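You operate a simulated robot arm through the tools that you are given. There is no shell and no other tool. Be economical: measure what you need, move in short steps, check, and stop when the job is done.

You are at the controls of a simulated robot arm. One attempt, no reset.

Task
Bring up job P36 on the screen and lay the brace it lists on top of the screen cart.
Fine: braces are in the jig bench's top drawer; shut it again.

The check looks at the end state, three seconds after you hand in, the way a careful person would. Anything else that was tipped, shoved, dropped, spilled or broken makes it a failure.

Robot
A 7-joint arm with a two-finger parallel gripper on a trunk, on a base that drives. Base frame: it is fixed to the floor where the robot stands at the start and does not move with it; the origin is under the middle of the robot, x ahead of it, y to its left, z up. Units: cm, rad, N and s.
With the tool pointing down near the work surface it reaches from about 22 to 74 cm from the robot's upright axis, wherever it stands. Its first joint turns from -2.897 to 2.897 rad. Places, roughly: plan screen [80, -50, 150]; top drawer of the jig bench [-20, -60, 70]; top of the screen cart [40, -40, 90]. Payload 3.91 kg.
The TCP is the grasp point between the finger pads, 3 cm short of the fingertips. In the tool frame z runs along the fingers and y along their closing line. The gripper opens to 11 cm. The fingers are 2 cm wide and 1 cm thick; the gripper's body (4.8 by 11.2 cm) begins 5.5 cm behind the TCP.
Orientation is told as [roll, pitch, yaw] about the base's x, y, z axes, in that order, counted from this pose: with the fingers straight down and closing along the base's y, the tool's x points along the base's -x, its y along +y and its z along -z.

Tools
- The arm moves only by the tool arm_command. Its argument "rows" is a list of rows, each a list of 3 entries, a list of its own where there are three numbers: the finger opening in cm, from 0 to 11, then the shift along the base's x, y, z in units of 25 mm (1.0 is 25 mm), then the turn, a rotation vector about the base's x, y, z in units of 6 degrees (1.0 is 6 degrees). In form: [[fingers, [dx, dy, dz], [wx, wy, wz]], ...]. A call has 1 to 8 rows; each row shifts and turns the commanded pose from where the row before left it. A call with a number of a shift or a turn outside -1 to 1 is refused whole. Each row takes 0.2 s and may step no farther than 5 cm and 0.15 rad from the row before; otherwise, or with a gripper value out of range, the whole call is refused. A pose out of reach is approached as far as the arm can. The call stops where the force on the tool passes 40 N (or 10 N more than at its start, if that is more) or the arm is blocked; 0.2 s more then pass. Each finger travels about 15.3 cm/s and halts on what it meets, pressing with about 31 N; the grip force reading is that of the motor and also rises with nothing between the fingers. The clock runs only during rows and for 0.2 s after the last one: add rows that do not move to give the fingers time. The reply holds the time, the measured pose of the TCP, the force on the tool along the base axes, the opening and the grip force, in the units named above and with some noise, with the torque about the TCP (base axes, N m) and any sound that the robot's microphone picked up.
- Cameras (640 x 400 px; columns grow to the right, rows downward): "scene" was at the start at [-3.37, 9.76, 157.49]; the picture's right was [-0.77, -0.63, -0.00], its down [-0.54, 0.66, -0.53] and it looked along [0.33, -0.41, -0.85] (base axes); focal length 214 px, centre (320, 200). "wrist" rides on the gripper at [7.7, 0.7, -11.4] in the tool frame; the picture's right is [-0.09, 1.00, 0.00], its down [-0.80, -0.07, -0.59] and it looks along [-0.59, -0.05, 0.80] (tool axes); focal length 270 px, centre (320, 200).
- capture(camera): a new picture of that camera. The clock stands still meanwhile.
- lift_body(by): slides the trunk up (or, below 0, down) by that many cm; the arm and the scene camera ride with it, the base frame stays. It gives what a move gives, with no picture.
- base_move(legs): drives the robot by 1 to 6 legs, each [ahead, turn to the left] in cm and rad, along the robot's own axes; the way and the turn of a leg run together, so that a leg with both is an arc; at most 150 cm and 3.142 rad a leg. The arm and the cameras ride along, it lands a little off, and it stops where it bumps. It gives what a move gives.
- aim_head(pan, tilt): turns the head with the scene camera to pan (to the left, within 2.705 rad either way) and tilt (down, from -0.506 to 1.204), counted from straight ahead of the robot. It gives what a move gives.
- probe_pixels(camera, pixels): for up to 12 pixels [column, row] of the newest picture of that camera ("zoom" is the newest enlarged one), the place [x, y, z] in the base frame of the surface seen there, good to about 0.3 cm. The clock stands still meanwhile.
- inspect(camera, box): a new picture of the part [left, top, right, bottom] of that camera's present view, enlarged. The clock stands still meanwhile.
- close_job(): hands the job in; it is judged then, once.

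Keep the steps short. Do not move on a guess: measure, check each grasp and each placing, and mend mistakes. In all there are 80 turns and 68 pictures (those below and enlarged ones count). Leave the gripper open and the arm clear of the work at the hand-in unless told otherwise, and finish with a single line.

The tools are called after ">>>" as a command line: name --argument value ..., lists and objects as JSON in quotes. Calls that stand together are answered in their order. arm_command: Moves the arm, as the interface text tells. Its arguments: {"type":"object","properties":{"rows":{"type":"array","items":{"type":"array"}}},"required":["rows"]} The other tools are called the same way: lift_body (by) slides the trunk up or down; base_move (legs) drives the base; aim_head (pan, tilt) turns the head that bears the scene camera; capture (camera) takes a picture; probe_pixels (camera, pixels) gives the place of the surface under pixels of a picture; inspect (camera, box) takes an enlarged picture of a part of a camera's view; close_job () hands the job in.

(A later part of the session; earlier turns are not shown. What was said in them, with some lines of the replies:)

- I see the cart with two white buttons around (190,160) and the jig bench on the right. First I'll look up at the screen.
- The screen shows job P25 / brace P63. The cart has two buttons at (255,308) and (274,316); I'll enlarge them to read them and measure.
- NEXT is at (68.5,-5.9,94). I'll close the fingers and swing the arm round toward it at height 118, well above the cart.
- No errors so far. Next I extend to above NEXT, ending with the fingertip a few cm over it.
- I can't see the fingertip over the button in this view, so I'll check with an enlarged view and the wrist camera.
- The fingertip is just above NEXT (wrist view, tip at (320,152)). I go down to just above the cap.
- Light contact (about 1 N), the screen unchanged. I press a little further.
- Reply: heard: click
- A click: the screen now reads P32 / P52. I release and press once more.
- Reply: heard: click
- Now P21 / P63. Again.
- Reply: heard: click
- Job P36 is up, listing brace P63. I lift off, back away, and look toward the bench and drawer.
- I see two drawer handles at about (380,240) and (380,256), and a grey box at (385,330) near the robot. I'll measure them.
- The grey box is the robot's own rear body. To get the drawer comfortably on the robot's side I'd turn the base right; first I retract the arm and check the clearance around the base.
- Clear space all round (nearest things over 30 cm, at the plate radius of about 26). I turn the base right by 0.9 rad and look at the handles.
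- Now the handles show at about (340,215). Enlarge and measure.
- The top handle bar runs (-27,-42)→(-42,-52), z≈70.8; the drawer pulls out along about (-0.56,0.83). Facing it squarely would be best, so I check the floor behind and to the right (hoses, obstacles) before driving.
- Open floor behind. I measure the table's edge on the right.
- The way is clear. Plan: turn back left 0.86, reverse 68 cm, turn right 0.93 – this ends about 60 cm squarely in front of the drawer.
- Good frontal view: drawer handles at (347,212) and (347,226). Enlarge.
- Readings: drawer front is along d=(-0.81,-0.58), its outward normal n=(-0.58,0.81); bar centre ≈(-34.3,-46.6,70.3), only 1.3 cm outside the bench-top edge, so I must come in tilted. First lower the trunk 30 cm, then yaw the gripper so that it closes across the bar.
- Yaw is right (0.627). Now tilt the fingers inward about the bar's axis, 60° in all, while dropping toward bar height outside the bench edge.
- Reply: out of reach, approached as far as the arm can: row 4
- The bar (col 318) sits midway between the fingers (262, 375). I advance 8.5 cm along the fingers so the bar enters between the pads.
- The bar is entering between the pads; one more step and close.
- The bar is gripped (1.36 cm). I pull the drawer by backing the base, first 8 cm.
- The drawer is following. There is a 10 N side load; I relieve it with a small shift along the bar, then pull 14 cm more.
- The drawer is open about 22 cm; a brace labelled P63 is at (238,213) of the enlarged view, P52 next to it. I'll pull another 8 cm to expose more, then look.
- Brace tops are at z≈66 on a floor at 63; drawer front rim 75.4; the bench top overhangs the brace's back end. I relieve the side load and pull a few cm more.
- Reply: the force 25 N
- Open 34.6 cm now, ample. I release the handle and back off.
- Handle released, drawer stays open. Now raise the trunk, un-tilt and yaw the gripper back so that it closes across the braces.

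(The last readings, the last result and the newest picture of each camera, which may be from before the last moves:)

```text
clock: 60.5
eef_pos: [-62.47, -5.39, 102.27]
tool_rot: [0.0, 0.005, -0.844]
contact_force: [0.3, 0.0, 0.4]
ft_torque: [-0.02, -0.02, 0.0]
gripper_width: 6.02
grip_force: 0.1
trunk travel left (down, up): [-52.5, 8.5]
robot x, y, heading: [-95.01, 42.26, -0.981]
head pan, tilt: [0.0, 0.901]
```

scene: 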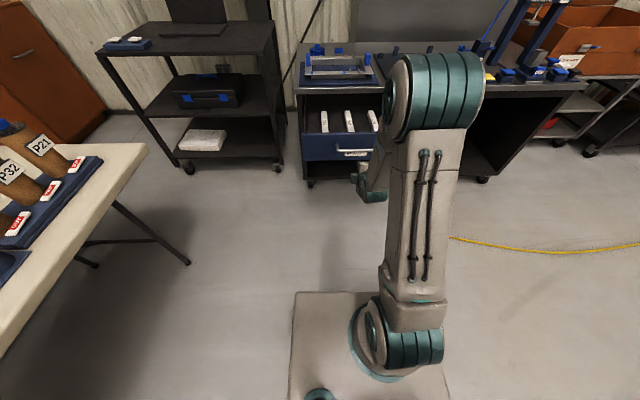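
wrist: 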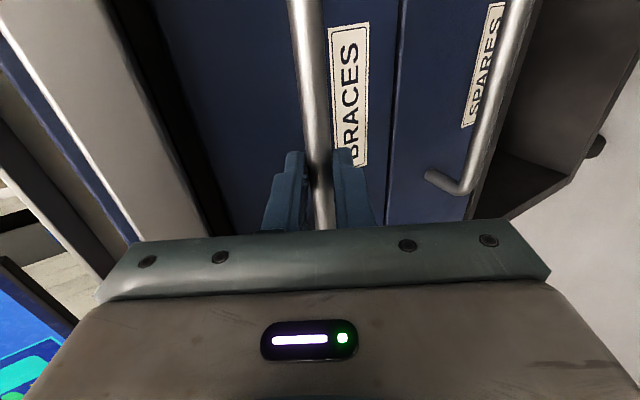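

Now drive forward 38 cm; the gripper (z 102) passes over the open drawer.

>>> base_move --legs '[[38, 0]]'

>>> arm_command --rows '[[6, [0.8, 0.5, 0], [0, 0, -1]], [6, [0.8, 0.5, 0], [0, 0, 0]], [6, [0.8, 0.5, 0], [0, 0, 0]]]'

>>> capture --camera "wrist"

>>> capture --camera "scene"

```text
clock: 62.9
eef_pos: [-42.08, -37.36, 102.4]
tool_rot: [0.001, 0.004, -0.854]
contact_force: [-0.2, 0.4, -0.1]
ft_torque: [0.01, 0.0, 0.01]
gripper_width: 6.0
grip_force: 0.0
trunk travel left (down, up): [-52.5, 8.5]
robot x, y, heading: [-73.94, 10.47, -0.987]
head pan, tilt: [0.0, 0.901]
```

```text
clock: 63.7
eef_pos: [-36.01, -33.76, 102.21]
tool_rot: [0.0, 0.004, -0.957]
contact_force: [-0.1, -0.4, -0.1]
ft_torque: [-0.01, 0.01, 0.02]
gripper_width: 5.99
grip_force: 0.0
trunk travel left (down, up): [-52.5, 8.5]
robot x, y, heading: [-73.78, 10.51, -0.988]
head pan, tilt: [0.0, 0.901]
```

```text
37 pictures are left
```

wrist: 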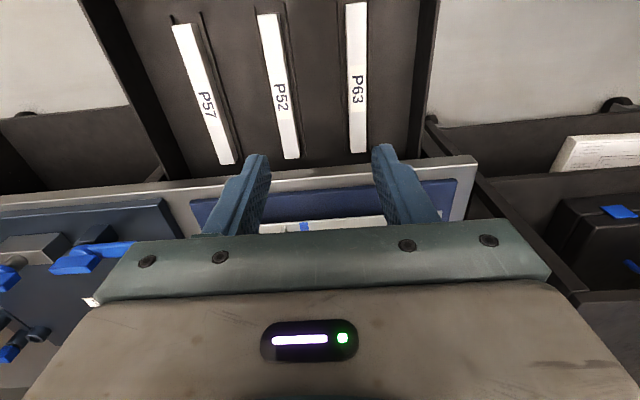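

```text
36 pictures are left
```

scene: 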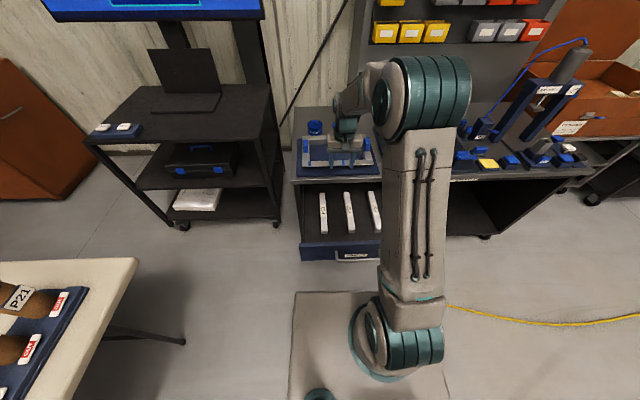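

The wrist view shows P57, P52, P63 fully exposed; P63 runs (355,5)–(358,150). Measure it and its neighbours.

>>> probe_pixels --camera "wrist" --pixels '[[355, 10], [357, 80], [358, 146], [349, 80], [366, 80], [375, 100], [412, 100], [405, 30], [431, 70], [273, 20], [250, 5]]'

>>> inspect --camera "scene" --box '[288, 170, 400, 270]'

```text
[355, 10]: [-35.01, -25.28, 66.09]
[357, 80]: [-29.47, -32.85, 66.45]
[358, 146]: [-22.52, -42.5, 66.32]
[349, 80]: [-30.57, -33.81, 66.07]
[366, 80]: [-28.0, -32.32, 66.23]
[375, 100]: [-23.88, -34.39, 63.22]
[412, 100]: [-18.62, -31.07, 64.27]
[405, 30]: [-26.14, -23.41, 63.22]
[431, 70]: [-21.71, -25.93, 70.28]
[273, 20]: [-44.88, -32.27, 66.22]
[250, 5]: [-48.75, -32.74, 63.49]
```

```text
4.00 times, centred on (344, 220) of scene
```

zoom: 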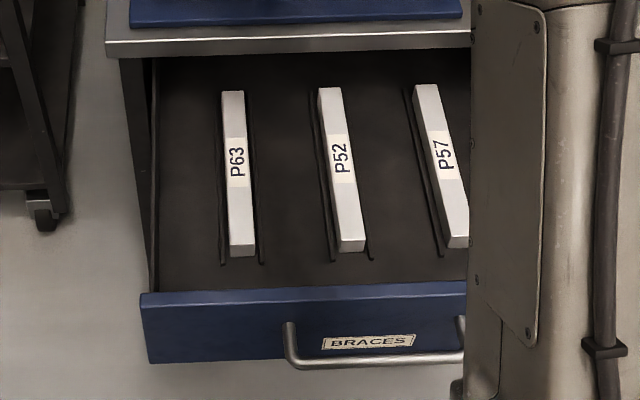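

P63: 22.6 cm long, ~3 cm wide, centre ≈(-28.7,-34.0), top z 66.2. Thin ribs flank it; I measure them.

>>> probe_pixels --camera "zoom" --pixels '[[219, 180], [222, 255], [258, 180], [262, 255], [229, 170], [248, 170], [240, 170], [154, 230], [200, 220], [290, 220], [241, 248], [233, 95]]'

```text
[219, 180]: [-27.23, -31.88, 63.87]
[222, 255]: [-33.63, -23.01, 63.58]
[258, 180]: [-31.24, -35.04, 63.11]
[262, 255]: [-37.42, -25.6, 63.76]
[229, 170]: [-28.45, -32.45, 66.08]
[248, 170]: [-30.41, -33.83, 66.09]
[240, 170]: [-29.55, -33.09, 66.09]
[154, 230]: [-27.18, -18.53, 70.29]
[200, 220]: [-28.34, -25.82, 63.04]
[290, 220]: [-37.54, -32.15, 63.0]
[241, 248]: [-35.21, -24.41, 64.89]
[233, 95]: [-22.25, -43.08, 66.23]
```

Ribs are only ~0.7 cm high, so tips at z≈64.3 clear them and overlap the brace by 1.8 cm. Move above the brace centre and descend most of the way.

>>> arm_command --rows '[[6, [1, 0, -0.5], [0, 0, 0]], [6, [1, -0.04, -0.5], [0, 0, 0]], [6, [0.92, -0.04, -0.5], [0, 0, 0]], [6, [0, 0, -1], [0, 0, 0]], [6, [0, 0, -1], [0, 0, 0]], [6, [0, 0, -1], [0, 0, 0]], [6, [0, 0, -1], [0, 0, 0]], [6, [0, 0, -1], [0, 0, 0]]]'

>>> arm_command --rows '[[6, [0, 0, -1], [0, 0, 0]], [6, [0, 0, -1], [0, 0, 0]], [6, [0, 0, -1], [0, 0, 0]], [6, [0, 0, -1], [0, 0, 0]], [6, [0, 0, -1], [0, 0, 0]], [6, [0, 0, -0.8], [0, 0, 0]]]'

>>> capture --camera "wrist"

>>> capture --camera "scene"

```text
clock: 65.5
eef_pos: [-28.79, -33.86, 86.09]
tool_rot: [0.0, 0.005, -0.958]
contact_force: [-0.5, -0.5, 0.0]
ft_torque: [0.0, 0.01, 0.02]
gripper_width: 5.99
grip_force: 0.0
trunk travel left (down, up): [-52.5, 8.5]
robot x, y, heading: [-73.94, 10.79, -0.993]
head pan, tilt: [0.0, 0.901]
```

```text
clock: 66.9
eef_pos: [-28.77, -33.93, 71.58]
tool_rot: [-0.001, 0.005, -0.957]
contact_force: [-0.4, -0.1, 0.6]
ft_torque: [0.01, 0.01, -0.06]
gripper_width: 5.99
grip_force: 0.0
trunk travel left (down, up): [-52.5, 8.5]
robot x, y, heading: [-73.85, 10.57, -0.986]
head pan, tilt: [0.0, 0.901]
```

```text
34 pictures are left
```

wrist: 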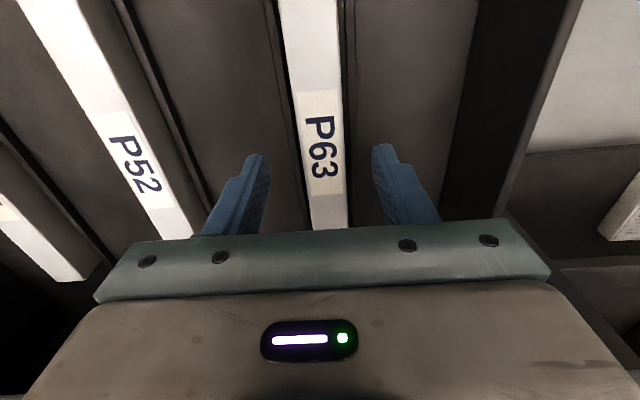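

```text
33 pictures are left
```

scene: 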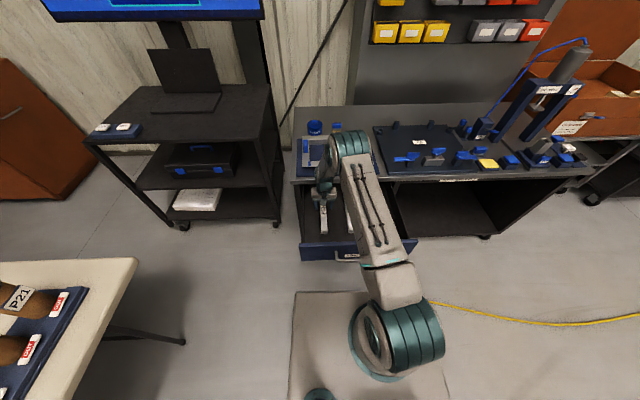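

P63 is centred between the fingers. Descend the last 4.2 cm and close.

>>> arm_command --rows '[[6, [0, 0, -0.8], [0, 0, 0]], [6, [0, 0, -0.86], [0, 0, 0]], [6, [0, 0, 0], [0, 0, 0]], [4, [0, 0, 0], [0, 0, 0]], [2.5, [0, 0, 0], [0, 0, 0]], [0, [0, 0, 0], [0, 0, 0]], [0, [0, 0, 0], [0, 0, 0]]]'

>>> arm_command --rows '[[0, [0, 0, 0.4], [0, 0, 0]], [0, [0, 0, 0.4], [0, 0, 0]], [0, [0, 0, 0], [0, 0, 0]]]'

>>> capture --camera "wrist"

```text
clock: 68.5
eef_pos: [-28.85, -33.96, 67.16]
tool_rot: [0.0, 0.005, -0.958]
contact_force: [-0.8, -0.6, -0.8]
ft_torque: [0.02, -0.02, 0.01]
gripper_width: 2.93
grip_force: 30.9
trunk travel left (down, up): [-52.5, 8.5]
robot x, y, heading: [-74.08, 10.98, -0.99]
head pan, tilt: [0.0, 0.901]
```

```text
clock: 69.3
eef_pos: [-28.87, -33.9, 69.43]
tool_rot: [0.0, 0.005, -0.959]
contact_force: [0.1, -0.2, -1.3]
ft_torque: [0.01, 0.01, -0.02]
gripper_width: 2.92
grip_force: 30.9
trunk travel left (down, up): [-52.5, 8.5]
robot x, y, heading: [-74.02, 10.39, -0.992]
head pan, tilt: [0.0, 0.901]
```

```text
32 pictures are left
```

wrist: 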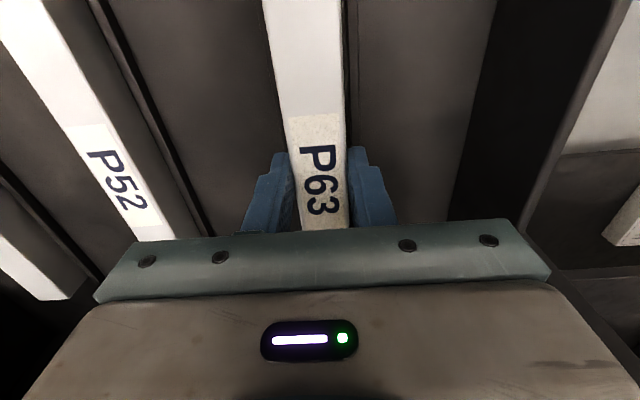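

Gripped (2.92 cm). The back end is still 3 cm under the bench-top edge, so I move 6 cm outward inside the drawer (front clearance 11 cm), then lift straight up.

>>> arm_command --rows '[[0, [-0.47, 0.65, 0], [0, 0, 0]], [0, [-0.47, 0.65, 0], [0, 0, 0]], [0, [-0.47, 0.65, 0], [0, 0, 0]], [0, [0, 0, 1], [0, 0, 0]], [0, [0, 0, 1], [0, 0, 0]], [0, [0, 0, 1], [0, 0, 0]], [0, [0, 0, 1], [0, 0, 0]], [0, [0, 0, 1], [0, 0, 0]]]'

>>> arm_command --rows '[[0, [0, 0, 1], [0, 0, 0]], [0, [0, 0, 1], [0, 0, 0]], [0, [0, 0, 1], [0, 0, 0]], [0, [0, 0, 1], [0, 0, 0]], [0, [0, 0, 1], [0, 0, 0]], [0, [0, 0, 1], [0, 0, 0]], [0, [0, 0, 1], [0, 0, 0]], [0, [0, 0, 1], [0, 0, 0]]]'

>>> capture --camera "scene"

```text
clock: 71.1
eef_pos: [-32.4, -28.97, 81.85]
tool_rot: [-0.001, 0.005, -0.958]
contact_force: [0.1, -0.8, -1.5]
ft_torque: [0.0, 0.03, 0.02]
gripper_width: 2.97
grip_force: 30.8
trunk travel left (down, up): [-52.5, 8.5]
robot x, y, heading: [-73.8, 10.76, -0.992]
head pan, tilt: [0.0, 0.901]
```

```text
clock: 72.9
eef_pos: [-32.41, -28.91, 101.91]
tool_rot: [-0.001, 0.005, -0.956]
contact_force: [-0.1, 0.2, -1.4]
ft_torque: [-0.05, 0.0, -0.01]
gripper_width: 2.96
grip_force: 30.6
trunk travel left (down, up): [-52.5, 8.5]
robot x, y, heading: [-73.99, 10.57, -0.993]
head pan, tilt: [0.0, 0.901]
```

```text
31 pictures are left
```

scene: 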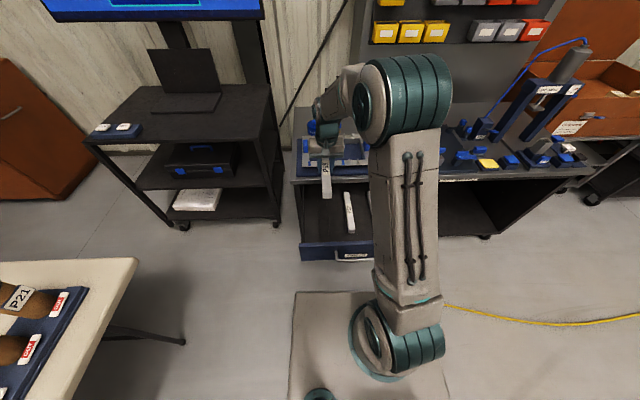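

P63 is out and held. Now measure the cart's free top area in this view.

>>> probe_pixels --camera "scene" --pixels '[[88, 140], [274, 138], [150, 88], [266, 88], [155, 113], [214, 113], [220, 95], [140, 128], [200, 128], [245, 115], [100, 128]]'

>>> inspect --camera "scene" --box '[80, 40, 290, 170]'

```text
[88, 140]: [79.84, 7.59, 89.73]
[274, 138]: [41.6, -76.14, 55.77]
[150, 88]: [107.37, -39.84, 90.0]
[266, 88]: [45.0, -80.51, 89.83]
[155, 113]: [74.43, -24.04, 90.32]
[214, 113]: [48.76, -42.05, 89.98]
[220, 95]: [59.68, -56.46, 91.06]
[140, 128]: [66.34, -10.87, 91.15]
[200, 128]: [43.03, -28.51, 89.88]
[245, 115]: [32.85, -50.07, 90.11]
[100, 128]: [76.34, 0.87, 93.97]
```

```text
3.05 times, centred on (185, 105) of scene
```

zoom: 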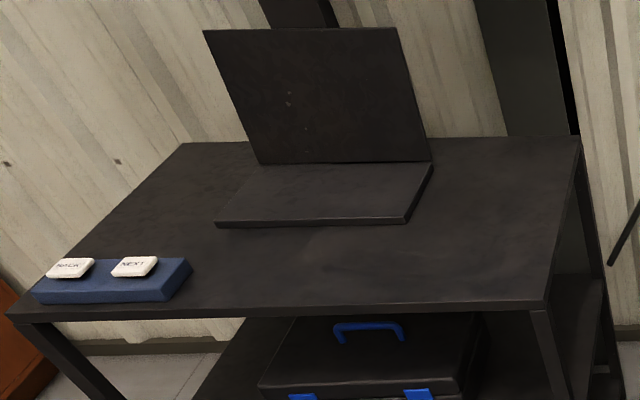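

The free area on the cart right of the raised plate is flat at z≈90; target for the brace centre ≈(35,-45). I back off from the drawer, then check position before swinging.

>>> base_move --legs '[[-25, 0], [0, -1.53]]'

>>> aim_head --pan 2.6 --tilt 0.9

>>> capture --camera "scene"

```text
clock: 78.4
eef_pos: [-125.63, -11.51, 101.94]
tool_rot: [-0.001, 0.005, -2.496]
contact_force: [0.3, 0.2, -0.6]
ft_torque: [-0.03, -0.01, 0.0]
gripper_width: 2.92
grip_force: 31.1
trunk travel left (down, up): [-52.5, 8.5]
robot x, y, heading: [-87.35, 31.43, -2.524]
head pan, tilt: [0.0, 0.901]
```

```text
clock: 80.8
eef_pos: [-125.55, -11.52, 101.95]
tool_rot: [0.0, 0.007, -2.494]
contact_force: [-0.6, -0.3, -1.5]
ft_torque: [0.01, 0.0, 0.01]
gripper_width: 2.91
grip_force: 31.2
trunk travel left (down, up): [-52.5, 8.5]
robot x, y, heading: [-87.28, 31.44, -2.525]
head pan, tilt: [2.601, 0.901]
```

```text
29 pictures are left
```

scene: 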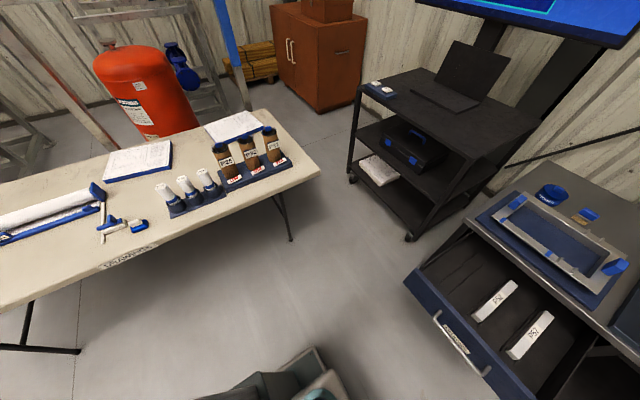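

Clear floor between the table and the drawer. I measure the table's near edge.

>>> probe_pixels --camera "scene" --pixels '[[160, 245], [318, 170], [30, 295], [78, 351], [290, 240], [410, 237]]'

```text
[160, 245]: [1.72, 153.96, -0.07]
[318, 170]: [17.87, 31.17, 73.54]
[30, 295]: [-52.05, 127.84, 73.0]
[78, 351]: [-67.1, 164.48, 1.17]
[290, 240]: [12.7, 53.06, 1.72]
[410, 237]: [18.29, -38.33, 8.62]
```

Table edge lies at 32 cm on the far side of the cart line; reversing 49 cm leaves ample room. Reverse and turn back to face the cart.

>>> base_move --legs '[[-49, 0], [0, 1.575]]'

>>> aim_head --pan 0 --tilt 0.8

>>> capture --camera "scene"

```text
clock: 87.4
eef_pos: [-6.52, 19.12, 101.96]
tool_rot: [0.001, 0.007, -0.976]
contact_force: [-0.8, 0.0, -1.2]
ft_torque: [0.0, 0.01, -0.01]
gripper_width: 2.92
grip_force: 31.0
trunk travel left (down, up): [-52.5, 8.5]
robot x, y, heading: [-47.16, 59.5, -1.009]
head pan, tilt: [2.601, 0.901]
```

```text
clock: 89.7
eef_pos: [-6.47, 19.0, 101.97]
tool_rot: [0.0, 0.005, -0.976]
contact_force: [0.4, -0.4, -0.3]
ft_torque: [-0.01, 0.01, -0.04]
gripper_width: 2.94
grip_force: 31.3
trunk travel left (down, up): [-52.5, 8.5]
robot x, y, heading: [-47.33, 59.19, -1.01]
head pan, tilt: [0.0, 0.799]
```

```text
28 pictures are left
```

scene: 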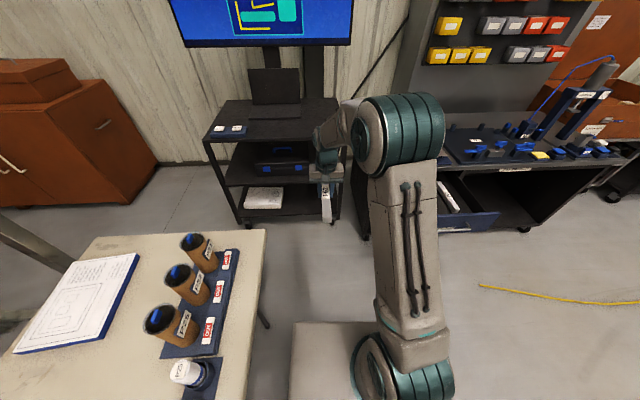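

Brace still held. Correct heading by +0.07 and drive forward 68 cm; brace bottom at ≈98 clears the cart top (90).

>>> base_move --legs '[[0, 0.07], [68, 0]]'

>>> capture --camera "scene"

>>> capture --camera "wrist"

```text
clock: 94.0
eef_pos: [37.36, -32.73, 102.06]
tool_rot: [-0.001, 0.005, -0.899]
contact_force: [0.0, 0.3, -0.9]
ft_torque: [-0.01, 0.03, 0.02]
gripper_width: 2.91
grip_force: 31.5
trunk travel left (down, up): [-52.5, 8.5]
robot x, y, heading: [-6.76, 4.45, -0.932]
head pan, tilt: [0.0, 0.799]
```

```text
27 pictures are left
```

scene: 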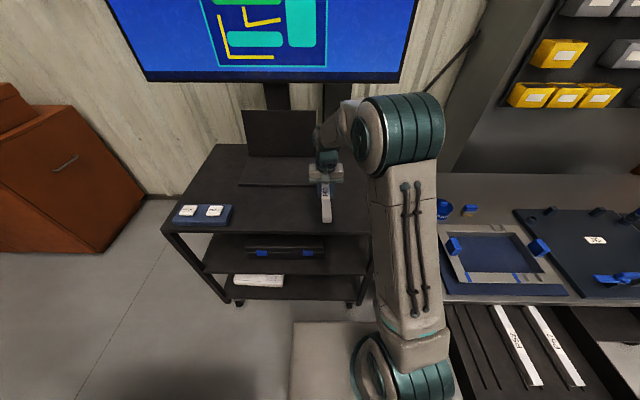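

```text
26 pictures are left
```

wrist: 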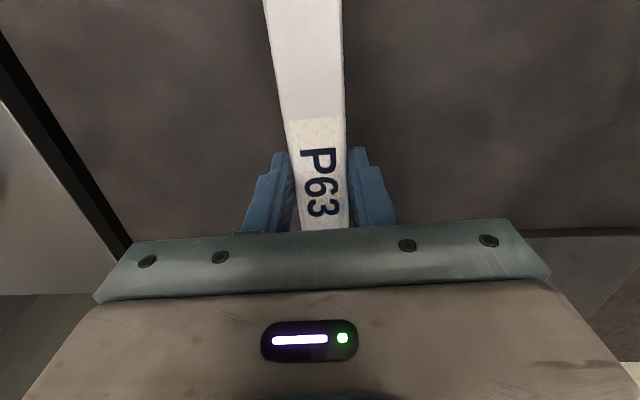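

Over the cart now. Shift to about (35.3,-42.3) and lower to just above the top.

>>> arm_command --rows '[[0, [-0.2, -0.96, 0], [0, 0, 0]], [0, [-0.2, -0.96, 0], [0, 0, 0]], [0, [-0.2, -0.96, 0], [0, 0, 0]], [0, [-0.23, -0.96, 0], [0, 0, 0]], [0, [0, 0, -1], [0, 0, 0]], [0, [0, 0, -1], [0, 0, 0]], [0, [0, 0, -0.7], [0, 0, 0]]]'

>>> inspect --camera "scene" --box '[160, 100, 400, 280]'

```text
clock: 95.6
eef_pos: [35.25, -42.4, 95.1]
tool_rot: [0.001, 0.006, -0.899]
contact_force: [1.3, 0.2, -2.1]
ft_torque: [0.01, -0.01, 0.0]
gripper_width: 2.89
grip_force: 31.2
trunk travel left (down, up): [-52.5, 8.5]
robot x, y, heading: [-6.26, 4.11, -0.928]
head pan, tilt: [0.0, 0.799]
```

```text
2.22 times, centred on (280, 190) of scene
```

zoom: 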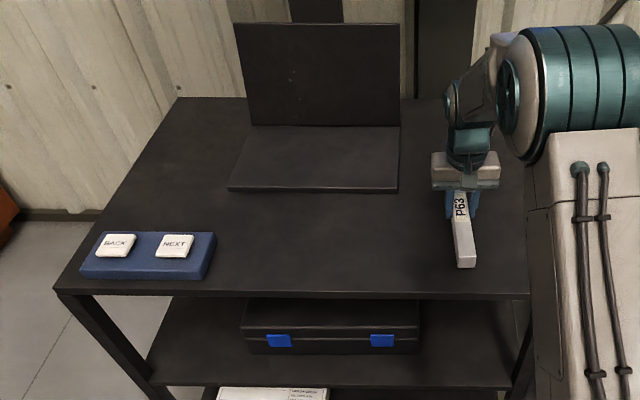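

Well inside the top surface. Lower in small steps until it touches.

>>> arm_command --rows '[[0, [0, 0, -0.2], [0, 0, 0]], [0, [0, 0, -0.12], [0, 0, 0]]]'

>>> arm_command --rows '[[0, [0, 0, -0.08], [0, 0, 0]], [0, [0, 0, 0], [0, 0, 0]]]'

```text
clock: 96.2
eef_pos: [35.44, -42.45, 94.34]
tool_rot: [0.001, 0.004, -0.899]
contact_force: [0.5, 0.3, -2.2]
ft_torque: [0.01, 0.01, 0.0]
gripper_width: 2.91
grip_force: 30.9
trunk travel left (down, up): [-52.5, 8.5]
robot x, y, heading: [-6.21, 4.18, -0.934]
head pan, tilt: [0.0, 0.799]
```

```text
clock: 96.8
eef_pos: [35.31, -42.44, 94.21]
tool_rot: [0.002, 0.005, -0.899]
contact_force: [-0.1, -0.5, -1.2]
ft_torque: [0.01, 0.0, 0.02]
gripper_width: 2.94
grip_force: 31.1
trunk travel left (down, up): [-52.5, 8.5]
robot x, y, heading: [-6.32, 4.03, -0.932]
head pan, tilt: [0.0, 0.799]
```

>>> arm_command --rows '[[0, [0, 0, -0.06], [0, 0, 0]], [0, [0, 0, 0], [0, 0, 0]]]'

>>> arm_command --rows '[[0, [0, 0, -0.05], [0, 0, 0]], [0, [0, 0, 0], [0, 0, 0]]]'

```text
clock: 97.4
eef_pos: [35.29, -42.39, 94.04]
tool_rot: [-0.001, 0.006, -0.899]
contact_force: [0.2, 0.3, -0.7]
ft_torque: [-0.05, -0.06, -0.05]
gripper_width: 2.93
grip_force: 31.0
trunk travel left (down, up): [-52.5, 8.5]
robot x, y, heading: [-6.65, 4.12, -0.932]
head pan, tilt: [0.0, 0.799]
```

```text
clock: 98.0
eef_pos: [35.3, -42.56, 94.08]
tool_rot: [0.001, 0.004, -0.9]
contact_force: [0.9, -0.4, 11.9]
ft_torque: [0.58, 0.43, -0.04]
gripper_width: 2.94
grip_force: 31.6
trunk travel left (down, up): [-52.5, 8.5]
robot x, y, heading: [-6.47, 4.27, -0.933]
head pan, tilt: [0.0, 0.799]
```

Contact (11.9 N up): the brace rests on the cart. Open slowly and lift off.

>>> arm_command --rows '[[2.9, [0, 0, 0.04], [0, 0, 0]], [4, [0, 0, 0], [0, 0, 0]], [6, [0, 0, 0], [0, 0, 0]], [6, [0, 0, 0.5], [0, 0, 0]], [6, [0, 0, 1], [0, 0, 0]], [6, [0, 0, 1], [0, 0, 0]], [6, [0, 0, 1], [0, 0, 0]], [6, [0, 0, 1], [0, 0, 0]]]'

>>> inspect --camera "scene" --box '[160, 100, 400, 280]'

```text
clock: 99.8
eef_pos: [35.18, -42.4, 105.24]
tool_rot: [0.0, 0.005, -0.899]
contact_force: [0.2, -0.3, 0.1]
ft_torque: [0.01, -0.03, 0.02]
gripper_width: 6.02
grip_force: 0.1
trunk travel left (down, up): [-52.5, 8.5]
robot x, y, heading: [-6.34, 4.76, -0.928]
head pan, tilt: [0.0, 0.799]
```

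```text
2.22 times, centred on (280, 190) of scene
```

zoom: 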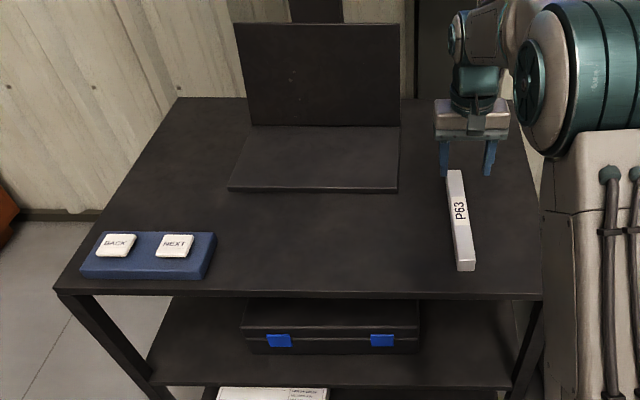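

P63 lies flat on the cart. Now back the same way to the drawer to shut it: reverse, turn right, advance 51, turn left.

>>> base_move --legs '[[-70, 0], [0, -1.59], [51, 0], [0, 1.571]]'

>>> capture --camera "scene"

```text
clock: 113.9
eef_pos: [-48.76, -15.22, 105.13]
tool_rot: [0.0, 0.005, -0.911]
contact_force: [-0.1, -0.4, 0.0]
ft_torque: [-0.01, 0.0, 0.01]
gripper_width: 6.01
grip_force: 0.0
trunk travel left (down, up): [-52.5, 8.5]
robot x, y, heading: [-89.79, 31.86, -0.938]
head pan, tilt: [0.0, 0.799]
```

```text
23 pictures are left
```

scene: 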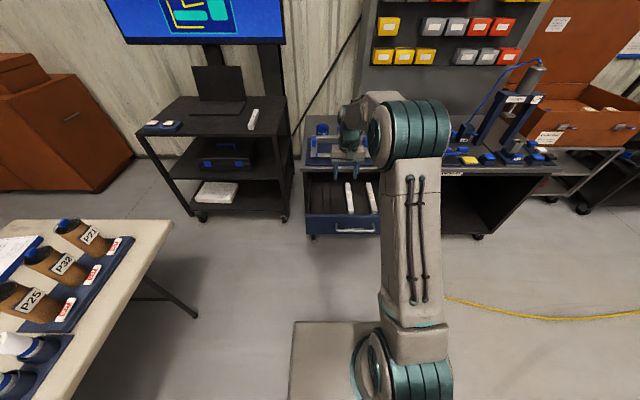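

Robot is in front of the drawer again; brace visible on the cart at (253,120). Measure the handle position now.

>>> inspect --camera "scene" --box '[290, 165, 400, 245]'

```text
5.00 times, centred on (345, 205) of scene
```

zoom: 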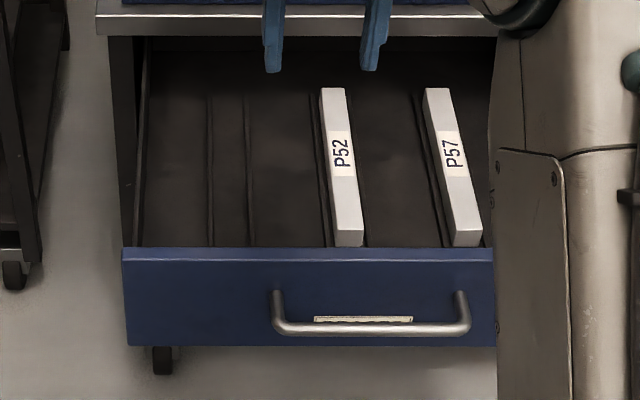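

>>> probe_pixels --camera "zoom" --pixels '[[290, 327], [370, 328], [455, 328], [200, 254], [450, 255]]'

```text
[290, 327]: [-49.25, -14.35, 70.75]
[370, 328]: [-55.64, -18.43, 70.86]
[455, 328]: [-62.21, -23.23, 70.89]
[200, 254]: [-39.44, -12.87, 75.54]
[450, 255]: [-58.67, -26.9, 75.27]
```

The bar's outer face is at 17.5 cm along the normal, centred at (-55.6,-18.4). I back off 12 cm, lower the tool in front of the handle with an 18° inward tilt, both fingers 6 cm apart to push evenly on the bar.

>>> base_move --legs '[[-12, 0]]'

>>> arm_command --rows '[[6, [-0.3, -0.215, -1], [0, 0, -0.4]], [6, [-0.3, -0.215, -1], [-0.813, -0.583, 0]], [6, [-0.3, -0.215, -1], [-0.813, -0.583, 0]], [6, [-0.3, -0.215, -1], [-0.813, -0.583, 0]], [6, [-0.3, -0.215, -1], [0, 0, 0]], [6, [-0.3, -0.215, -1], [0, 0, 0]], [6, [-0.3, -0.215, -1], [0, 0, 0]], [6, [-0.3, -0.215, -1], [0, 0, 0]]]'

>>> arm_command --rows '[[6, [0, 0, -1], [0, 0, 0]], [6, [0, 0, -1], [0, 0, 0]], [6, [0, 0, -1], [0, 0, 0]], [6, [0, 0, -1], [0, 0, 0]], [6, [0, 0, -1], [0, 0, 0]], [6, [0, 0, -0.45], [0, 0, 0]]]'

>>> capture --camera "scene"

>>> capture --camera "wrist"

```text
clock: 115.2
eef_pos: [-55.89, -5.73, 105.13]
tool_rot: [0.001, 0.003, -0.913]
contact_force: [-0.2, 0.1, 0.8]
ft_torque: [0.0, 0.01, 0.04]
gripper_width: 6.0
grip_force: 0.0
trunk travel left (down, up): [-52.5, 8.5]
robot x, y, heading: [-96.72, 41.56, -0.946]
head pan, tilt: [0.0, 0.799]
```

```text
clock: 117.0
eef_pos: [-61.88, -9.94, 85.2]
tool_rot: [0.004, -0.309, -0.954]
contact_force: [-0.1, 0.4, -0.2]
ft_torque: [0.01, -0.02, 0.02]
gripper_width: 5.97
grip_force: 0.1
trunk travel left (down, up): [-52.5, 8.5]
robot x, y, heading: [-97.1, 41.44, -0.947]
head pan, tilt: [0.0, 0.799]
```

```text
clock: 118.4
eef_pos: [-61.8, -10.17, 71.51]
tool_rot: [0.001, -0.309, -0.952]
contact_force: [0.4, -0.2, -0.4]
ft_torque: [0.02, 0.0, 0.02]
gripper_width: 5.99
grip_force: 0.0
trunk travel left (down, up): [-52.5, 8.5]
robot x, y, heading: [-96.67, 41.26, -0.948]
head pan, tilt: [0.0, 0.799]
```

```text
21 pictures are left
```

scene: 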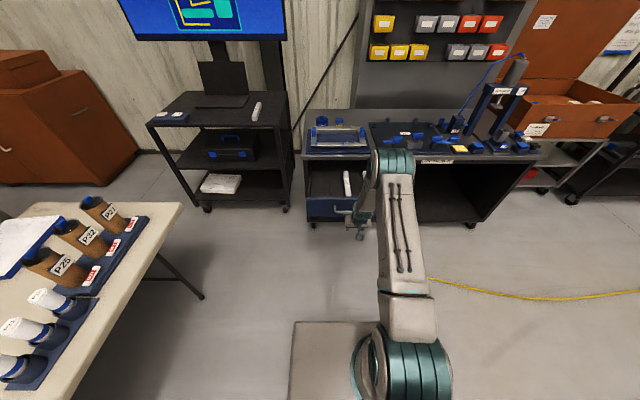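

```text
20 pictures are left
```

wrist: 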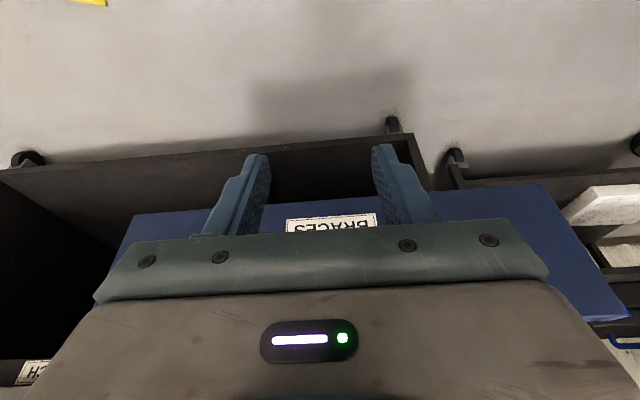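

Fingers are aligned with the middle of the handle, 9 cm in front of it. Drive forward gently: 14 cm first.

>>> base_move --legs '[[14, 0]]'

>>> capture --camera "wrist"

```text
clock: 119.7
eef_pos: [-53.38, -21.77, 71.54]
tool_rot: [0.001, -0.311, -0.956]
contact_force: [-0.2, 0.4, -0.6]
ft_torque: [-0.01, 0.01, 0.0]
gripper_width: 6.04
grip_force: 0.0
trunk travel left (down, up): [-52.5, 8.5]
robot x, y, heading: [-88.21, 29.96, -0.94]
head pan, tilt: [0.0, 0.799]
```

```text
19 pictures are left
```

wrist: 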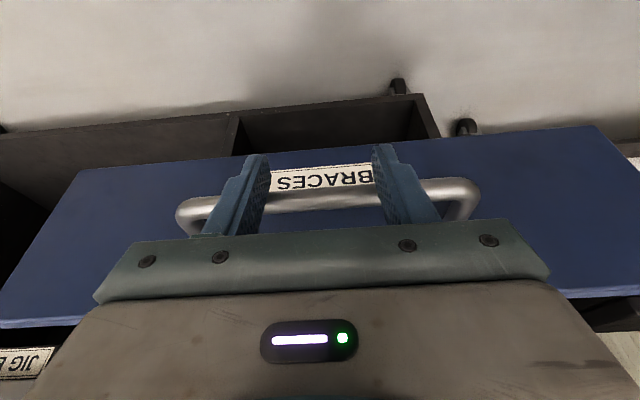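

Both fingers rest on the bar and the drawer is moving in. Continue 25 cm.

>>> base_move --legs '[[25, 0]]'

>>> capture --camera "wrist"

```text
clock: 121.5
eef_pos: [-38.16, -42.39, 71.73]
tool_rot: [0.002, -0.311, -0.95]
contact_force: [0.4, 0.0, -0.6]
ft_torque: [-0.02, -0.01, -0.02]
gripper_width: 6.01
grip_force: 0.1
trunk travel left (down, up): [-52.5, 8.5]
robot x, y, heading: [-73.05, 9.31, -0.946]
head pan, tilt: [0.0, 0.799]
```

```text
18 pictures are left
```

wrist: 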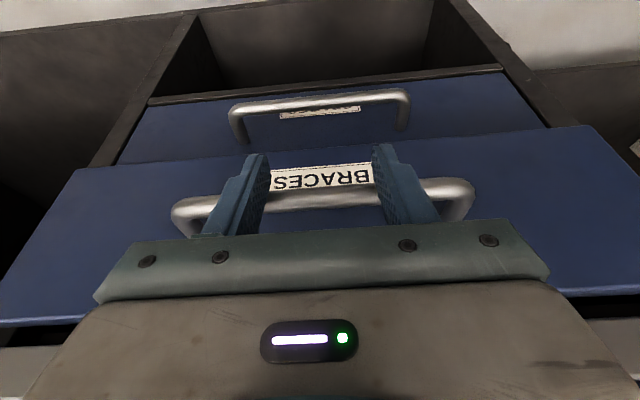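

About 4 cm left. Push the rest with the arm in small steps.

>>> arm_command --rows '[[6, [0.187, -0.26, 0], [0, 0, 0]], [6, [0.187, -0.26, 0], [0, 0, 0]], [6, [0.187, -0.26, 0], [0, 0, 0]], [6, [0.187, -0.26, 0], [0, 0, 0]], [6, [0.12, -0.16, 0], [0, 0, 0]]]'

>>> arm_command --rows '[[6, [0.07, -0.098, 0], [0, 0, 0]], [6, [0.07, -0.098, 0], [0, 0, 0]]]'

>>> capture --camera "wrist"

```text
clock: 122.8
eef_pos: [-36.04, -45.32, 71.75]
tool_rot: [0.001, -0.312, -0.951]
contact_force: [-0.2, -0.6, 0.2]
ft_torque: [-0.04, -0.01, 0.02]
gripper_width: 5.99
grip_force: 0.0
trunk travel left (down, up): [-52.5, 8.5]
robot x, y, heading: [-73.35, 9.2, -0.941]
head pan, tilt: [0.0, 0.799]
```

```text
clock: 123.3
eef_pos: [-35.89, -45.5, 71.53]
tool_rot: [0.0, -0.304, -0.949]
contact_force: [-15.9, 22.6, 2.4]
ft_torque: [0.33, 0.11, 0.92]
gripper_width: 5.97
grip_force: 0.0
trunk travel left (down, up): [-52.5, 8.5]
robot x, y, heading: [-73.47, 9.44, -0.94]
head pan, tilt: [0.0, 0.799]
```

```text
17 pictures are left
```

wrist: 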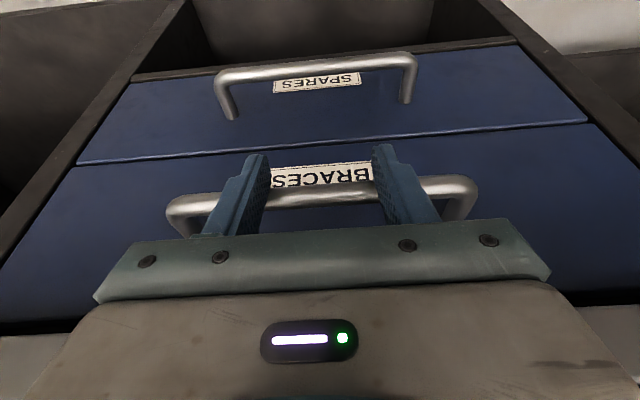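

It met the stop (≈27 N) at the expected closed position, flush with the lower drawer. Back away, straighten and raise the tool, then check everything.

>>> base_move --legs '[[-25, 0]]'

>>> arm_command --rows '[[8, [0, 0, 1], [0.813, 0.583, 0]], [11, [0, 0, 1], [0.813, 0.583, 0]], [11, [0, 0, 1], [0.813, 0.583, 0]], [11, [0, 0, 1], [0, 0, 0]], [11, [0, 0, 1], [0, 0, 0]], [11, [0, 0, 1], [0, 0, 0]], [11, [0, 0, 1], [0, 0, 0]], [11, [0, 0, 1], [0, 0, 0]]]'

>>> capture --camera "scene"

>>> inspect --camera "scene" --box '[140, 80, 410, 240]'

```text
clock: 125.2
eef_pos: [-50.09, -25.76, 71.62]
tool_rot: [0.003, -0.313, -0.95]
contact_force: [-0.9, -0.5, 0.4]
ft_torque: [0.01, 0.0, -0.05]
gripper_width: 5.98
grip_force: 0.0
trunk travel left (down, up): [-52.5, 8.5]
robot x, y, heading: [-88.18, 28.99, -0.94]
head pan, tilt: [0.0, 0.799]
```

```text
clock: 127.0
eef_pos: [-50.01, -25.7, 91.7]
tool_rot: [0.001, 0.005, -0.947]
contact_force: [-0.7, -0.7, 0.0]
ft_torque: [-0.02, 0.0, -0.03]
gripper_width: 10.99
grip_force: 0.1
trunk travel left (down, up): [-52.5, 8.5]
robot x, y, heading: [-88.22, 29.32, -0.938]
head pan, tilt: [0.0, 0.799]
```

```text
16 pictures are left
```

scene: 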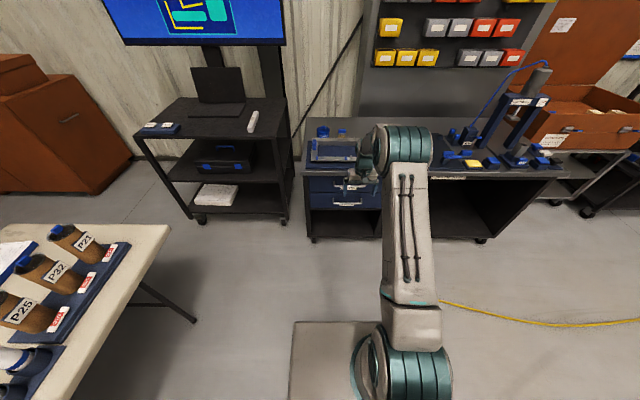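

```text
2.37 times, centred on (275, 160) of scene
```

zoom: 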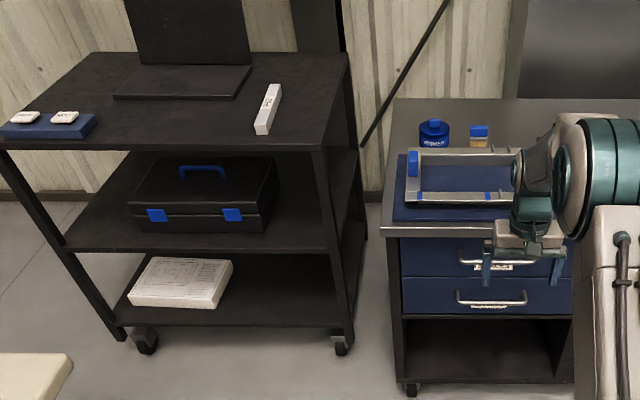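

The drawer looks shut and the brace lies on the cart. I probe the drawer face to be sure and check the screen still shows P36.

>>> probe_pixels --camera "zoom" --pixels '[[415, 262], [415, 295], [545, 298], [440, 258], [270, 105]]'

>>> aim_head --pan 0.4 --tilt 0.3

>>> capture --camera "scene"

```text
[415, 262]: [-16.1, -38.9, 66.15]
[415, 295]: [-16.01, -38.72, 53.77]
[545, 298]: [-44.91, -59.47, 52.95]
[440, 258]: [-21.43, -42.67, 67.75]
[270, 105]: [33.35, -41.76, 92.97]
```

```text
clock: 127.9
eef_pos: [-50.07, -25.74, 91.67]
tool_rot: [0.002, 0.002, -0.949]
contact_force: [0.1, -0.6, -0.2]
ft_torque: [0.02, -0.01, 0.01]
gripper_width: 11.0
grip_force: 0.1
trunk travel left (down, up): [-52.5, 8.5]
robot x, y, heading: [-88.21, 28.88, -0.939]
head pan, tilt: [0.4, 0.3]
```

```text
14 pictures are left
```

scene: 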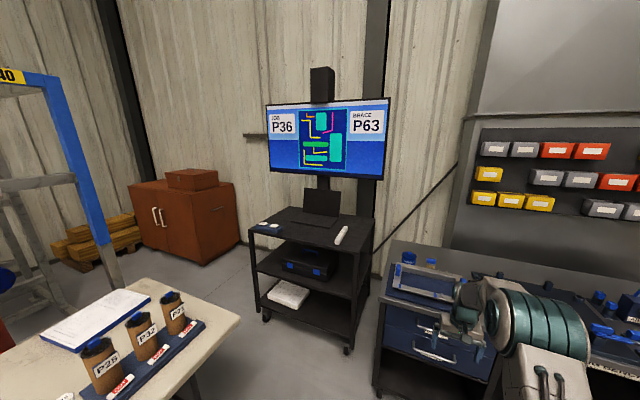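

The screen shows P36 / P63, the upper drawer front is flush with the lower one, the brace lies flat on the cart, and the gripper is open and clear. Handing in.

>>> close_job

```text
The job is handed in.
```

Job P36 is on the screen, brace P63 is lying on top of the screen cart, the braces drawer is shut, and the job is handed in.
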